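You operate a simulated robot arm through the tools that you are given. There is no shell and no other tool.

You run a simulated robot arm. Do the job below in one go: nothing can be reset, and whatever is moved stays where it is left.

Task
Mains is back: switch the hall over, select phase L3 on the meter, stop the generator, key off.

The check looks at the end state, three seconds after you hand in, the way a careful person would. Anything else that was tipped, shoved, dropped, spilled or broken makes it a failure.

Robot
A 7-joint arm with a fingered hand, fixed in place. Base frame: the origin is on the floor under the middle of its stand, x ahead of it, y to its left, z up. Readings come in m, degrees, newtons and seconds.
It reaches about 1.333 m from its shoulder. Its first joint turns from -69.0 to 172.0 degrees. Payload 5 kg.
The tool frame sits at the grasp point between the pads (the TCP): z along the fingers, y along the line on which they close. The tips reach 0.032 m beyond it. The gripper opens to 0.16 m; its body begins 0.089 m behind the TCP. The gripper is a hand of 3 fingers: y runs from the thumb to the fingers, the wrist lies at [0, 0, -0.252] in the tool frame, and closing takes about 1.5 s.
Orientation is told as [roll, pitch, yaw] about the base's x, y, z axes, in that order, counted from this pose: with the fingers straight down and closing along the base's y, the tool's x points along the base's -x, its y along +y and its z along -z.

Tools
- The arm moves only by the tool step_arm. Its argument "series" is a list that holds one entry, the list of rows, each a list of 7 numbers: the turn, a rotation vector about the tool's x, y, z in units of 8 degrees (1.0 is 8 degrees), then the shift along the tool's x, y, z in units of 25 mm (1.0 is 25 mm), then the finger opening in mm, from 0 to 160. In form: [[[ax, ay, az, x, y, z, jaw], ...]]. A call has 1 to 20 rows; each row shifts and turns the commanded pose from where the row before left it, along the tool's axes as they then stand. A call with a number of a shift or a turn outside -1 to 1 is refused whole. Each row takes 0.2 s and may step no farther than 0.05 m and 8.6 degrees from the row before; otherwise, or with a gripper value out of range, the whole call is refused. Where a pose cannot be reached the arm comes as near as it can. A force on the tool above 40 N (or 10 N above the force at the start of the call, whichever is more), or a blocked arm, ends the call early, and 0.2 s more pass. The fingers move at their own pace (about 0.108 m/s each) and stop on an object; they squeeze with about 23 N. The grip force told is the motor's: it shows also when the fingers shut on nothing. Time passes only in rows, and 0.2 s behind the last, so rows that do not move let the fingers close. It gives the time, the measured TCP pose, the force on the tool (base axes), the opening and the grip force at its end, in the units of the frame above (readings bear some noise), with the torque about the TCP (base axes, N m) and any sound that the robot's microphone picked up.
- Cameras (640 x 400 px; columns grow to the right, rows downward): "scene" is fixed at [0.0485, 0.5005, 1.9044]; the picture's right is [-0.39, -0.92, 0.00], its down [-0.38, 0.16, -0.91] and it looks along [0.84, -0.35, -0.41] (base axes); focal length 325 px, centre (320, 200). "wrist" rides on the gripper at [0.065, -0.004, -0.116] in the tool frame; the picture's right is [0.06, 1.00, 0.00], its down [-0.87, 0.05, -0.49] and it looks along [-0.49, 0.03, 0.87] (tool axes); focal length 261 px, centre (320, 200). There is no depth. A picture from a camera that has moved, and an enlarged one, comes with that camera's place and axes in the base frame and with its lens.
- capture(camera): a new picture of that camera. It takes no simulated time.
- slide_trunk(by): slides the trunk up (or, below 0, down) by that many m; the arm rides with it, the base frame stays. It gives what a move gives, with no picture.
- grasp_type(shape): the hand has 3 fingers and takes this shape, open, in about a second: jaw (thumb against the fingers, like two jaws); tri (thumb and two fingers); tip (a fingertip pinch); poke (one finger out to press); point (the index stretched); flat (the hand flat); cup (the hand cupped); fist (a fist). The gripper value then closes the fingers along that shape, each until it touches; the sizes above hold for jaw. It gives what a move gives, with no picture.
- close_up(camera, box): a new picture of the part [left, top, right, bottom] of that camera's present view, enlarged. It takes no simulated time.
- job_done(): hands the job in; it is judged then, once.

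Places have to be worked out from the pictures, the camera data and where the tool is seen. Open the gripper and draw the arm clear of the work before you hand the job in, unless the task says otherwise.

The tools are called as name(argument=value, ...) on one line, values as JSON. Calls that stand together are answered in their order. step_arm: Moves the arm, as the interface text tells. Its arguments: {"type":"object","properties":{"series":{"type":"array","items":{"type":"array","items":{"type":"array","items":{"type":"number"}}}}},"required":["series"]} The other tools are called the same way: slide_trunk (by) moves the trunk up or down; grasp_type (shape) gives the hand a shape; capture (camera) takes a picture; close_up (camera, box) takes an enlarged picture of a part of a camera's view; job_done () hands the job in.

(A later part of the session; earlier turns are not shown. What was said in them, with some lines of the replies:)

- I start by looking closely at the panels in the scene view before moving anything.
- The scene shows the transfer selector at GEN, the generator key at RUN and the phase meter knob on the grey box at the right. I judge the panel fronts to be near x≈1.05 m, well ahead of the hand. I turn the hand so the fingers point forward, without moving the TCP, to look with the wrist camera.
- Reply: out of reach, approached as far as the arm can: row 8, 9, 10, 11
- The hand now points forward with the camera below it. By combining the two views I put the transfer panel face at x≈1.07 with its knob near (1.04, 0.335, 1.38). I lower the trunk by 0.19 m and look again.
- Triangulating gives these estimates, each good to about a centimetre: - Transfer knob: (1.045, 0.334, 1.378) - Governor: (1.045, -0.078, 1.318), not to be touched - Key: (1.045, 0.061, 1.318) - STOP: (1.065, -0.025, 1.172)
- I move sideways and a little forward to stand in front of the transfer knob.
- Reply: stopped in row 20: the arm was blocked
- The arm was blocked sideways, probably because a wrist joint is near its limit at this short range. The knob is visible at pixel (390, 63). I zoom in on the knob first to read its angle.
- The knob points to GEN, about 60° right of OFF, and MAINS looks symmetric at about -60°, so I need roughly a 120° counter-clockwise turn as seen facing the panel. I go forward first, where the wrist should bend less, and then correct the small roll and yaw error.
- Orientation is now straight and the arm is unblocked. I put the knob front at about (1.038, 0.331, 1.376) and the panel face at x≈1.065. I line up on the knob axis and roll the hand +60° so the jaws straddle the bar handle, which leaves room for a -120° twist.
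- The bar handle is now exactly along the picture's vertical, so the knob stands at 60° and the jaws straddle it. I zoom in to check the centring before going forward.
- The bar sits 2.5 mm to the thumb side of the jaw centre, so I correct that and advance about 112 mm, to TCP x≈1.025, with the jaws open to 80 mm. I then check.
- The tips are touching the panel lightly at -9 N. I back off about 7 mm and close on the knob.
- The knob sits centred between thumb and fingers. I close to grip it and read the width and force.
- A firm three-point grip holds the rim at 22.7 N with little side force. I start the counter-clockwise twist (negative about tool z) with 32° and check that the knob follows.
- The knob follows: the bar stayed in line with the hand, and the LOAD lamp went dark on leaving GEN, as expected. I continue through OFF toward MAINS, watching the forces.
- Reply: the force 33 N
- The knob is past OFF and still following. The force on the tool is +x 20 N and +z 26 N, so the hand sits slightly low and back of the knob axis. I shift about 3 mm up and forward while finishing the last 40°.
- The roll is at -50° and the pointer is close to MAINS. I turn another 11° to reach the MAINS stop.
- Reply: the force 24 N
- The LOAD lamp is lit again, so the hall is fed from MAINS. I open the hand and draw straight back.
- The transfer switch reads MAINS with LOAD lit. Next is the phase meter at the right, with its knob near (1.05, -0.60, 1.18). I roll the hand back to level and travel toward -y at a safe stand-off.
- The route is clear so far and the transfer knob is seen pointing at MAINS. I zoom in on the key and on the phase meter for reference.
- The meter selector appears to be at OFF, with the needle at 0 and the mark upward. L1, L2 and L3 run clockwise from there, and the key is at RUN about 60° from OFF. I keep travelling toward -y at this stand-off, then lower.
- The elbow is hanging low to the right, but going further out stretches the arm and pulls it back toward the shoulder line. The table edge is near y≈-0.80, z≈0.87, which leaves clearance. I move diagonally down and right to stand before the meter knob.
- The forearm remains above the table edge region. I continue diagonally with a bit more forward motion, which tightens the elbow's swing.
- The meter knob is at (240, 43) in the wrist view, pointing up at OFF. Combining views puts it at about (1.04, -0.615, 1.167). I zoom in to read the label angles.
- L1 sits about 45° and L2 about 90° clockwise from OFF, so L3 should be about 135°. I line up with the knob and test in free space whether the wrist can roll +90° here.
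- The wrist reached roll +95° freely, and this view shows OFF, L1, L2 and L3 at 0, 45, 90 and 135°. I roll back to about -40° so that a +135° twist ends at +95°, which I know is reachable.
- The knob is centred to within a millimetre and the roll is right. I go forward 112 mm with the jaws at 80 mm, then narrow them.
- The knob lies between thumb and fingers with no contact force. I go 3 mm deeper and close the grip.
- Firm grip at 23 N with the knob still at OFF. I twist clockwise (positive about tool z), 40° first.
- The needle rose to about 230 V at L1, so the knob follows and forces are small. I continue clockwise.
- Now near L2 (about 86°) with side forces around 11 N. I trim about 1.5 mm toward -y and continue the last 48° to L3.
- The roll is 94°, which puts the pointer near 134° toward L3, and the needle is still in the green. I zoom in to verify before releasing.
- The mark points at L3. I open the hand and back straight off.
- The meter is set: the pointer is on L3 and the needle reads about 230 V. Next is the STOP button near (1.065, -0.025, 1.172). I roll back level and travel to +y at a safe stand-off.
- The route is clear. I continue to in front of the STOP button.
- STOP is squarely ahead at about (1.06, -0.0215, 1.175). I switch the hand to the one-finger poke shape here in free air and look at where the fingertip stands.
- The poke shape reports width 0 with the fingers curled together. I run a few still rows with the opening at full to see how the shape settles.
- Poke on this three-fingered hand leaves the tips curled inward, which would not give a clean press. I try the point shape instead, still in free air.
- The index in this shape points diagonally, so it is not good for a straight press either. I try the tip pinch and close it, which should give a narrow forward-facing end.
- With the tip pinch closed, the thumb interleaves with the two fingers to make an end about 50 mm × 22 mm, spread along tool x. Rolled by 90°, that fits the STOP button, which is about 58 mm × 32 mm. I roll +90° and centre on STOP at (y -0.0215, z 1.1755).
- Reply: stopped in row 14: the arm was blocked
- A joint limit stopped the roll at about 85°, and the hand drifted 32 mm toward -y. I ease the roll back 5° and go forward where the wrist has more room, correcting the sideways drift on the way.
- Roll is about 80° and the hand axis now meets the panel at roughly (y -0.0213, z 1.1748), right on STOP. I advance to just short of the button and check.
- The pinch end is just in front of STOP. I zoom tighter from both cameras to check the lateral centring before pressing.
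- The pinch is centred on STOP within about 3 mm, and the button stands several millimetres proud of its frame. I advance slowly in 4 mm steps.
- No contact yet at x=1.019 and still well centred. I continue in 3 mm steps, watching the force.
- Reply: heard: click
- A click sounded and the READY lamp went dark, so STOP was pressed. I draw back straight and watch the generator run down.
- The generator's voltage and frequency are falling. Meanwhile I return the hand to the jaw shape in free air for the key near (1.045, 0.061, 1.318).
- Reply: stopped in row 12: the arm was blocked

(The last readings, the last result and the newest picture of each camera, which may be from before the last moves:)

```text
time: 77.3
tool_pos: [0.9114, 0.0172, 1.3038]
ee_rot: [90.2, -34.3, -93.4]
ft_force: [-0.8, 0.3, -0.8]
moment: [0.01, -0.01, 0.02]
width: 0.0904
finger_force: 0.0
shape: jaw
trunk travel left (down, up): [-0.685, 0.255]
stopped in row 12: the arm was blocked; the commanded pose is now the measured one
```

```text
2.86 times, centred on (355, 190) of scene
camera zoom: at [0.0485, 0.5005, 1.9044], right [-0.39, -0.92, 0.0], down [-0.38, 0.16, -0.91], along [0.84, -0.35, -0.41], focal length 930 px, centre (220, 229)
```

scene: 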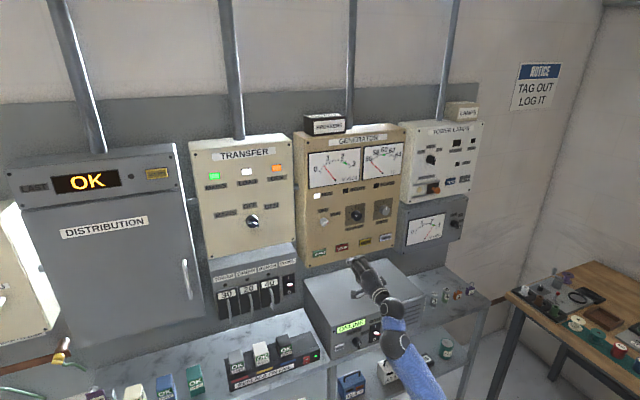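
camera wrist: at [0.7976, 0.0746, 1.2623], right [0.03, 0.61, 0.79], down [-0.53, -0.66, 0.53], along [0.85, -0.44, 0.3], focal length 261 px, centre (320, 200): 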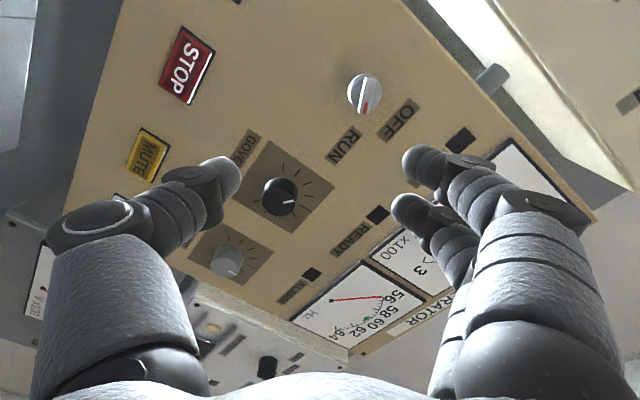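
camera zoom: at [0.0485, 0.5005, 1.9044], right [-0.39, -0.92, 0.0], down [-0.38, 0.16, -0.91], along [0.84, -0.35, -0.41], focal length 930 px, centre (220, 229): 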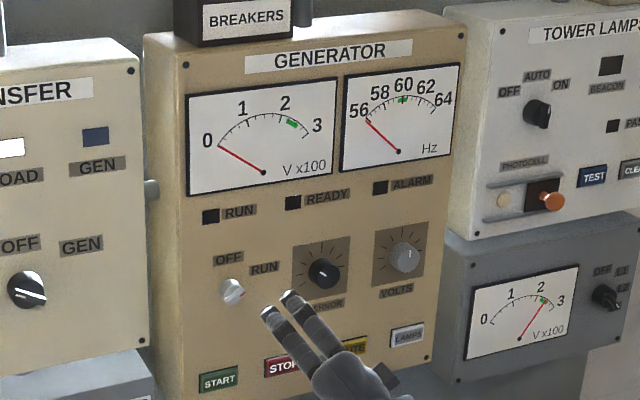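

The generator has stopped: the RUN, READY and GEN lamps are dark and the volts are at 0. The arm hit a joint limit at roll 56°, so I use a lower roll of about 20° at the start, ending near -40°. The key refines to about (1.04, 0.0595, 1.3135); I re-align there.

step_arm(series=[[[0, 0, -0.893, 0, 0, 0, 90], [0, 0, -0.893, 0, 0, 0, 90], [0, 0, -0.893, 0, 0, 0, 90], [0, 0, -0.893, 0, 0, 0, 90], [0, 0, -0.893, 0, 0, 0, 90], [-0.4, 0.145, 0, 0.11, 0.85, 0, 85], [0, 0, 0, 0.11, 0.85, 0, 80], [0, 0, 0, 0, 0, 0, 80]]])

capture(camera="wrist")

close_up(camera="wrist", box=[240, 80, 400, 180])

```text
time: 79.1
tool_pos: [0.9113, 0.0614, 1.3126]
ee_rot: [90.3, -69.6, -89.9]
ft_force: [0.3, -0.1, 0.6]
moment: [-0.01, 0.0, 0.03]
width: 0.0807
finger_force: 0.1
shape: jaw
trunk travel left (down, up): [-0.685, 0.255]
```

```text
taken
camera wrist: at [0.7953, 0.0788, 1.2493], right [-0.01, 0.96, 0.29], down [-0.49, -0.25, 0.83], along [0.87, -0.14, 0.47], focal length 261 px, centre (320, 200)
```

wrist: 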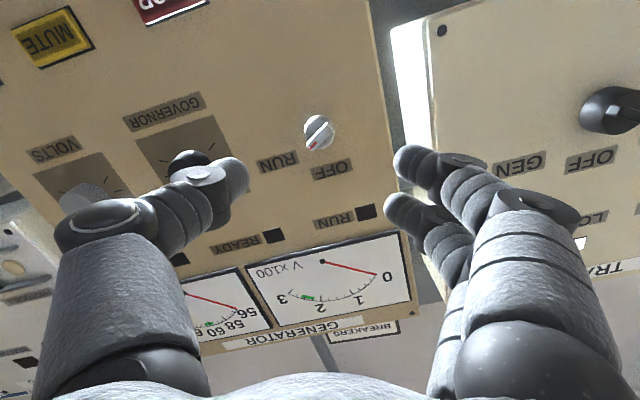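

```text
4.00 times, centred on (320, 130) of wrist
camera zoom: at [0.7953, 0.0788, 1.2493], right [-0.01, 0.96, 0.29], down [-0.49, -0.25, 0.83], along [0.87, -0.14, 0.47], focal length 1043 px, centre (320, 480)
```

zoom: 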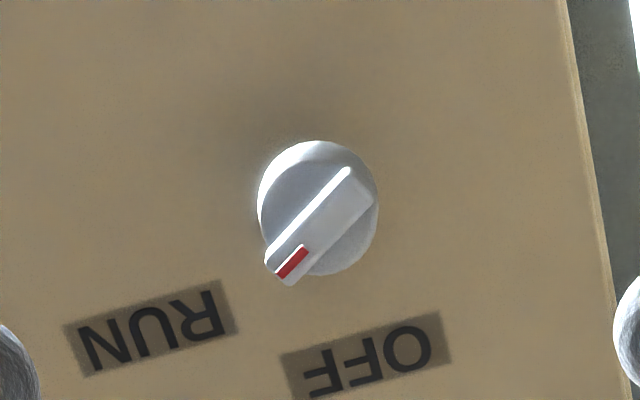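

The key is centred in the jaws, its bar about 27 mm proud of the panel at x≈1.067. I advance 108 mm and narrow the jaws.

step_arm(series=[[[0, 0, 0, 0, -0.04, 1, 80], [0, 0, 0, 0, 0, 1, 80], [0, 0, 0, 0, 0, 1, 75], [0, 0, 0, 0, 0, 0.7, 70], [0, 0, 0, 0, 0, 0.6, 65], [0, 0, 0, 0, 0, 0, 55], [0, 0, 0, 0, 0, 0, 45], [0, 0, 0, 0, 0, 0, 40], [0, 0, 0, 0, 0, 0, 40]]])

capture(camera="wrist")

close_up(camera="wrist", box=[200, 80, 440, 230])

```text
time: 81.1
tool_pos: [1.0171, 0.0594, 1.3122]
ee_rot: [90.4, -69.8, -89.9]
ft_force: [0.0, 0.6, -0.4]
moment: [0.01, -0.01, 0.0]
width: 0.0405
finger_force: 0.0
shape: jaw
trunk travel left (down, up): [-0.685, 0.255]
```

```text
taken
camera wrist: at [0.9011, 0.0781, 1.25], right [-0.01, 0.96, 0.29], down [-0.49, -0.25, 0.83], along [0.87, -0.13, 0.47], focal length 261 px, centre (320, 200)
```

wrist: 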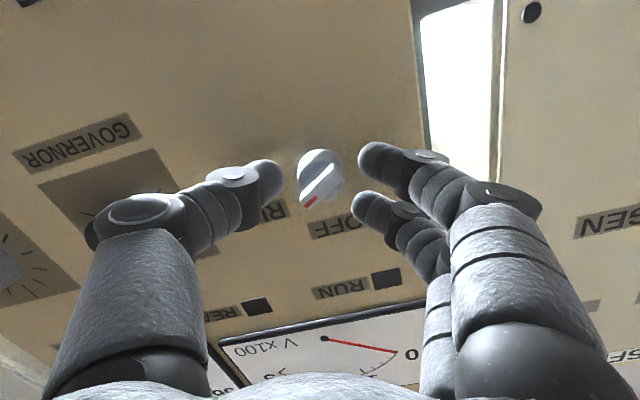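

```text
2.67 times, centred on (320, 155) of wrist
camera zoom: at [0.9011, 0.0781, 1.25], right [-0.01, 0.96, 0.29], down [-0.49, -0.25, 0.83], along [0.87, -0.13, 0.47], focal length 695 px, centre (320, 320)
```

zoom: 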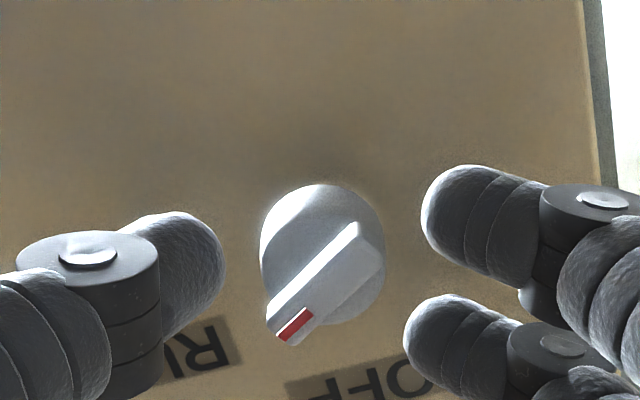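

The key is centred between thumb and fingers with no contact. I go 2 mm deeper and close.

step_arm(series=[[[0, 0, 0, 0, 0, 0.1, 40], [0, 0, 0, 0, 0, 0, 25], [0, 0, 0, 0, 0, 0, 10], [0, 0, 0, 0, 0, 0, 0], [0, 0, 0, 0, 0, 0, 0], [0, 0, 0, 0, 0, 0, 0]]])

close_up(camera="wrist", box=[200, 80, 440, 230])

```text
time: 82.5
tool_pos: [1.0218, 0.0602, 1.313]
ee_rot: [90.4, -69.8, -89.8]
ft_force: [1.4, -1.4, -0.7]
moment: [-0.04, 0.01, -0.03]
width: 0.0158
finger_force: 23.3
shape: jaw
trunk travel left (down, up): [-0.685, 0.255]
```

```text
2.67 times, centred on (320, 155) of wrist
camera zoom: at [0.9043, 0.0778, 1.2494], right [-0.01, 0.96, 0.29], down [-0.49, -0.25, 0.83], along [0.87, -0.14, 0.47], focal length 695 px, centre (320, 320)
```

zoom: 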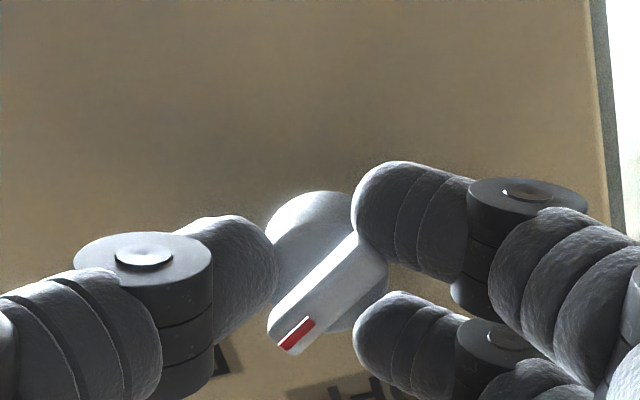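

Firm grip on the key. I turn it counter-clockwise toward OFF, half way first.

step_arm(series=[[[0, 0, -0.8, 0, 0, 0, 0], [0, 0, -0.8, 0, 0, 0, 0], [0, 0, -0.8, 0, 0, 0, 0], [0, 0, -0.8, 0, 0, 0, 0], [0, 0, -0.8, 0, 0, 0, 0]]])

close_up(camera="wrist", box=[200, 80, 440, 230])

```text
time: 83.7
tool_pos: [1.0202, 0.0595, 1.313]
ee_rot: [-90.8, -78.1, 91.0]
ft_force: [-4.8, -8.2, -1.4]
moment: [0.01, 0.0, -0.24]
width: 0.0157
finger_force: 23.2
shape: jaw
trunk travel left (down, up): [-0.685, 0.255]
```

```text
2.67 times, centred on (320, 155) of wrist
camera zoom: at [0.9048, 0.0412, 1.2494], right [-0.01, 0.96, -0.26], down [-0.5, 0.23, 0.84], along [0.87, 0.14, 0.48], focal length 695 px, centre (320, 320)
```

zoom: 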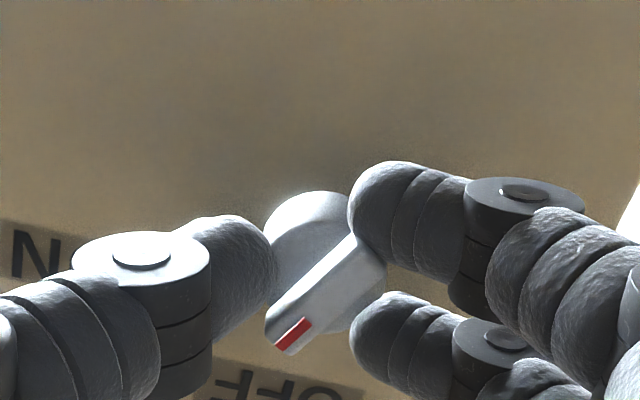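

The key follows, with the roll now at -12°. I turn the remaining 28°.

step_arm(series=[[[0, 0, -0.9, 0, -0.02, 0, 0], [0, 0, -0.9, 0, 0, 0, 0], [0, 0, -0.9, 0, 0, 0, 0], [0, 0, -0.9, 0, 0, 0, 0], [0, 0, 0, 0, 0, 0, 0]]])

capture(camera="wrist")

close_up(camera="wrist", box=[200, 80, 440, 230])

```text
time: 84.9
tool_pos: [1.021, 0.0579, 1.3137]
ee_rot: [-90.3, -49.4, 90.6]
ft_force: [-2.4, -6.9, 5.2]
moment: [-0.01, -0.15, -0.18]
width: 0.0158
finger_force: 22.9
shape: jaw
trunk travel left (down, up): [-0.685, 0.255]
```

```text
taken
camera wrist: at [0.905, 0.0123, 1.2659], right [0.0, 0.72, -0.7], down [-0.5, 0.6, 0.62], along [0.87, 0.35, 0.36], focal length 261 px, centre (320, 200)
```

wrist: 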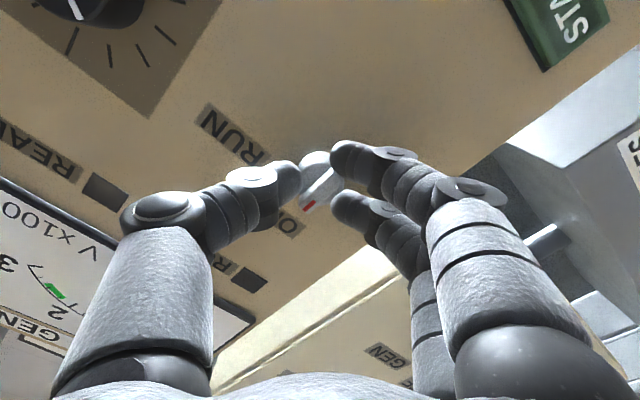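

```text
2.67 times, centred on (320, 155) of wrist
camera zoom: at [0.905, 0.0123, 1.2659], right [0.0, 0.72, -0.7], down [-0.5, 0.6, 0.62], along [0.87, 0.35, 0.36], focal length 695 px, centre (320, 320)
```

zoom: 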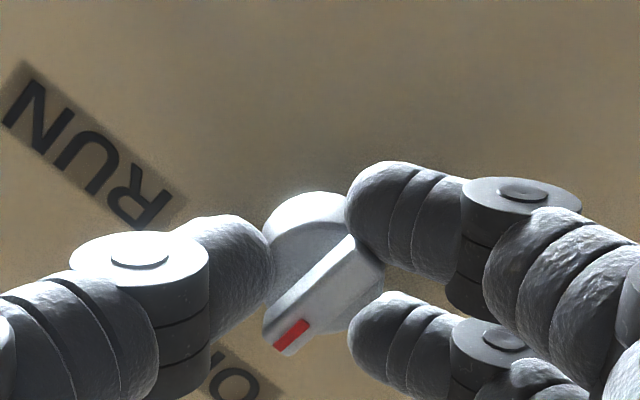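

The key has turned the full 60° with the hand and should point to OFF. I open, draw straight back, and inspect it.

step_arm(series=[[[0, 0, 0, 0, 0, 0, 20], [0, 0, 0, 0, 0, 0, 50], [0, 0, 0, 0, 0, 0, 75], [0, 0, 0, 0, 0, 0, 80], [0, 0, 0, 0, 0, -0.5, 80], [0, 0, 0, 0, 0, -1, 80], [0, 0, 0, 0, 0, -1, 80], [0, 0, 0, 0, 0, -1, 80], [0, 0, 0, 0, 0, -1, 80]]])

capture(camera="wrist")

close_up(camera="wrist", box=[240, 80, 400, 180])

close_up(camera="scene", box=[290, 120, 420, 260])

```text
time: 86.9
tool_pos: [0.9087, 0.0612, 1.314]
ee_rot: [-90.3, -49.4, 90.6]
ft_force: [-0.3, -0.1, 0.4]
moment: [0.05, -0.03, -0.02]
width: 0.0797
finger_force: 0.0
shape: jaw
trunk travel left (down, up): [-0.685, 0.255]
```

```text
taken
camera wrist: at [0.7932, 0.0142, 1.2665], right [0.0, 0.72, -0.7], down [-0.5, 0.6, 0.62], along [0.87, 0.35, 0.36], focal length 261 px, centre (320, 200)
```

wrist: 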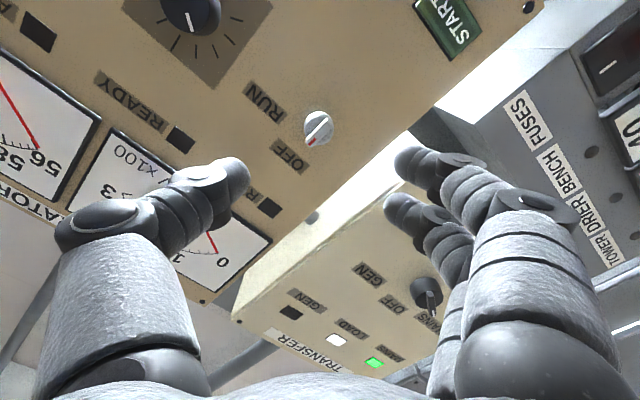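

```text
4.00 times, centred on (320, 130) of wrist
camera zoom: at [0.7932, 0.0142, 1.2665], right [0.0, 0.72, -0.7], down [-0.5, 0.6, 0.62], along [0.87, 0.35, 0.36], focal length 1043 px, centre (320, 480)
```

zoom: 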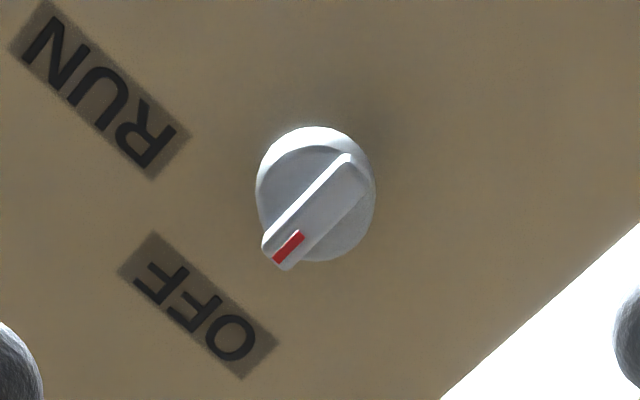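

```text
2.86 times, centred on (355, 190) of scene
camera zoom: at [0.0485, 0.5005, 1.9044], right [-0.39, -0.92, 0.0], down [-0.38, 0.16, -0.91], along [0.84, -0.35, -0.41], focal length 930 px, centre (220, 229)
```

zoom: 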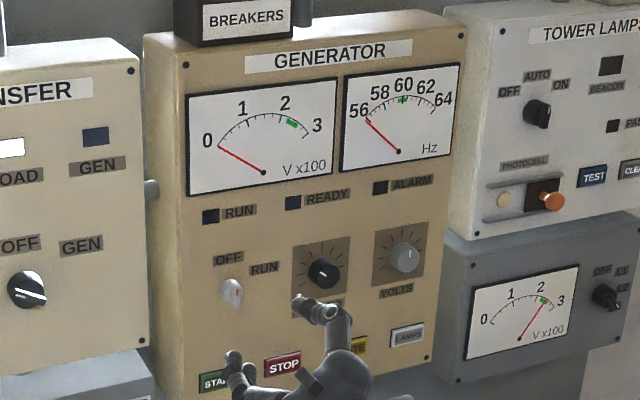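

The key mark points at OFF, all generator lamps are dark and both gauges are at rest. I draw the arm back clear of the panels and inspect everything once more.

step_arm(series=[[[0, 0, 0, 0, 0, -0.8, 80], [0, 0, 0.8, 0, 0, -0.8, 80], [0, 0, 0.8, 0, 0, -0.8, 80], [0, 0, 0.8, 0, -0.3, -0.5, 80], [0, 0, 0.8, 0, -0.3, 0, 80], [0, 0, 0.8, 0, -0.3, 0, 80], [0, 0, 0.8, 0, -0.3, 0, 80]]])

capture(camera="scene")

close_up(camera="scene", box=[190, 140, 300, 250])

close_up(camera="scene", box=[290, 180, 410, 255])

capture(camera="wrist")

```text
time: 88.5
tool_pos: [0.8371, 0.0307, 1.3209]
ee_rot: [-93.1, -87.9, 93.5]
ft_force: [-0.2, 0.1, 0.0]
moment: [0.02, 0.04, -0.02]
width: 0.0796
finger_force: 0.0
shape: jaw
trunk travel left (down, up): [-0.685, 0.255]
```

```text
taken
```

scene: 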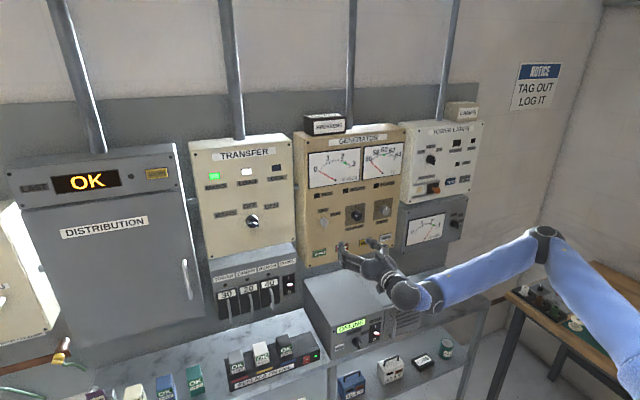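

```text
3.64 times, centred on (245, 195) of scene
camera zoom: at [0.0485, 0.5005, 1.9044], right [-0.39, -0.92, 0.0], down [-0.38, 0.16, -0.91], along [0.84, -0.35, -0.41], focal length 1183 px, centre (593, 218)
```

zoom: 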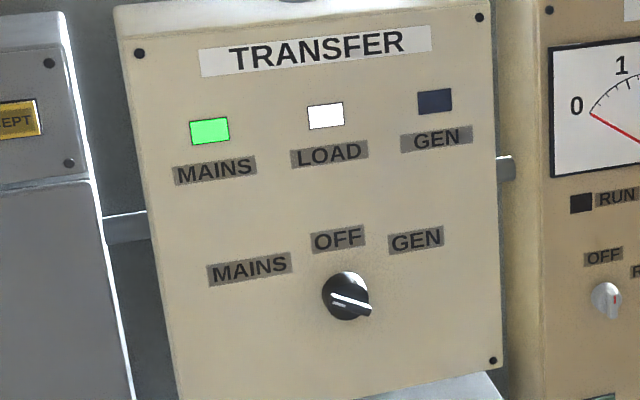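

```text
5.33 times, centred on (350, 218) of scene
camera zoom: at [0.0485, 0.5005, 1.9044], right [-0.39, -0.92, 0.0], down [-0.38, 0.16, -0.91], along [0.84, -0.35, -0.41], focal length 1736 px, centre (160, 107)
```

zoom: 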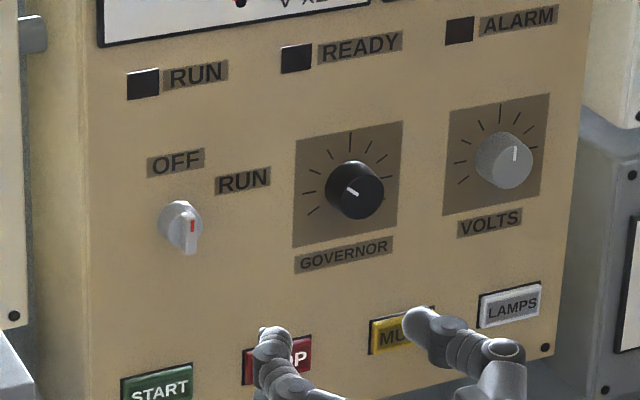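

```text
taken
camera wrist: at [0.7202, 0.0234, 1.2544], right [-0.01, 1.0, -0.1], down [-0.49, 0.08, 0.87], along [0.87, 0.05, 0.49], focal length 261 px, centre (320, 200)
```

wrist: 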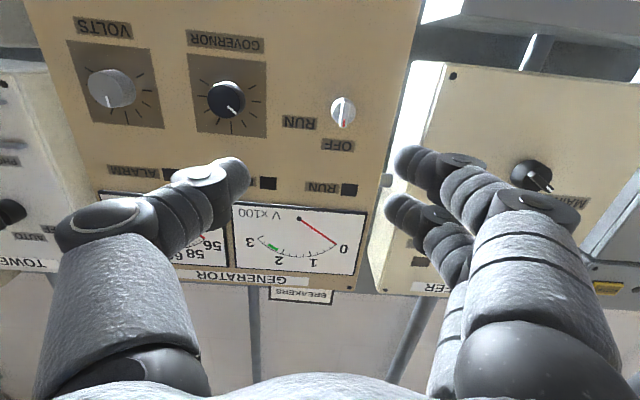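

Everything reads as wanted:
- **Transfer:** at MAINS with LOAD lit.
- **Generator:** lamps dark and gauges at rest, with the key at OFF.
- **Phase meter:** on L3.
- **Governor and volts:** unchanged.

I draw the arm back a little further with the hand open and take a last look.

step_arm(series=[[[0, 0, 0, 0, 0, -0.8, 100], [0, 0, 0, 0, 0, -0.8, 120], [0, 0, 0, 0, 0, -0.8, 120], [0, 0, 0, 0, 0, 0, 120]]])

capture(camera="scene")

close_up(camera="scene", box=[380, 110, 500, 260])

close_up(camera="scene", box=[200, 240, 340, 400])

```text
time: 89.5
tool_pos: [0.7769, 0.0298, 1.3201]
ee_rot: [-93.5, -87.8, 93.8]
ft_force: [-0.3, 0.3, -0.5]
moment: [0.02, 0.01, -0.03]
width: 0.1197
finger_force: 0.1
shape: jaw
trunk travel left (down, up): [-0.685, 0.255]
```

```text
taken
```

scene: 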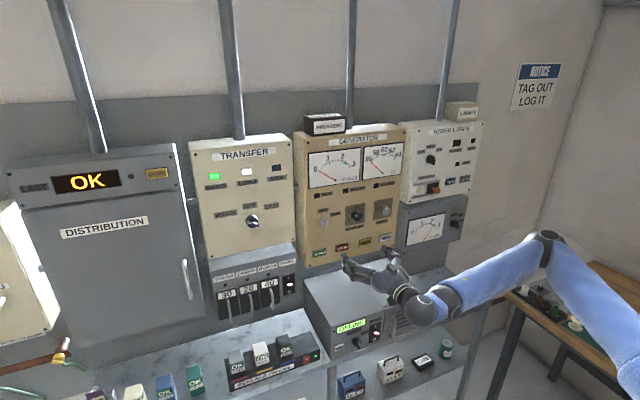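

```text
2.67 times, centred on (440, 185) of scene
camera zoom: at [0.0485, 0.5005, 1.9044], right [-0.39, -0.92, 0.0], down [-0.38, 0.16, -0.91], along [0.84, -0.35, -0.41], focal length 868 px, centre (0, 240)
```

zoom: 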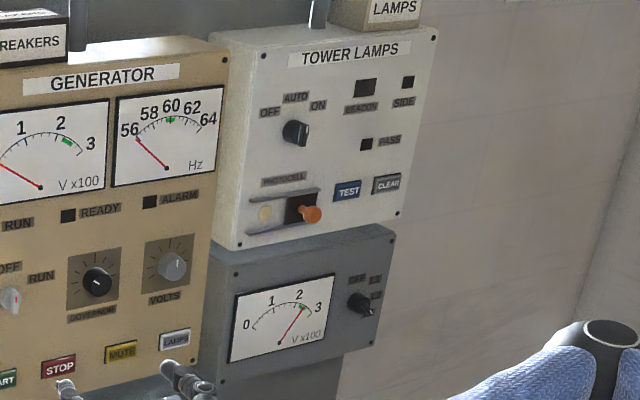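

```text
2.50 times, centred on (270, 320) of scene
camera zoom: at [0.0485, 0.5005, 1.9044], right [-0.39, -0.92, 0.0], down [-0.38, 0.16, -0.91], along [0.84, -0.35, -0.41], focal length 814 px, centre (445, -100)
```

zoom: 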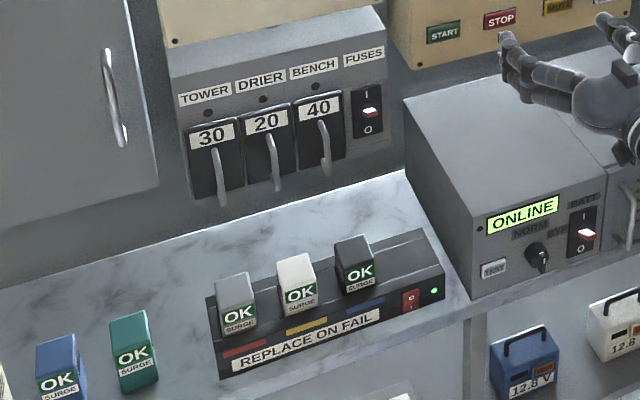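

The final pictures show the load on MAINS, the meter on L3 at about 230 V, the generator stopped and the key at OFF. Nothing else has moved, and the arm is clear with the hand open. I hand the job in.

job_done()

```text
The job is handed in.
```

The four steps are done in the order you gave, and I've handed the job in. I haven't seen the check's result yet.

- **Hall supply:** the transfer switch is on MAINS, the LOAD lamp is lit, and the GEN lamp is dark.
- **Phase meter:** the selector points to L3 and the needle sits in the green at about 230 V.
- **Generator:** I pressed STOP and heard the click. The RUN and READY lamps went out and the voltage fell to zero.
- **Key:** it points to OFF.

In the last pictures the governor, volts, tower lamps, fuse panel and bench items looked as they did at the start. The arm is back from the panels with the hand open.
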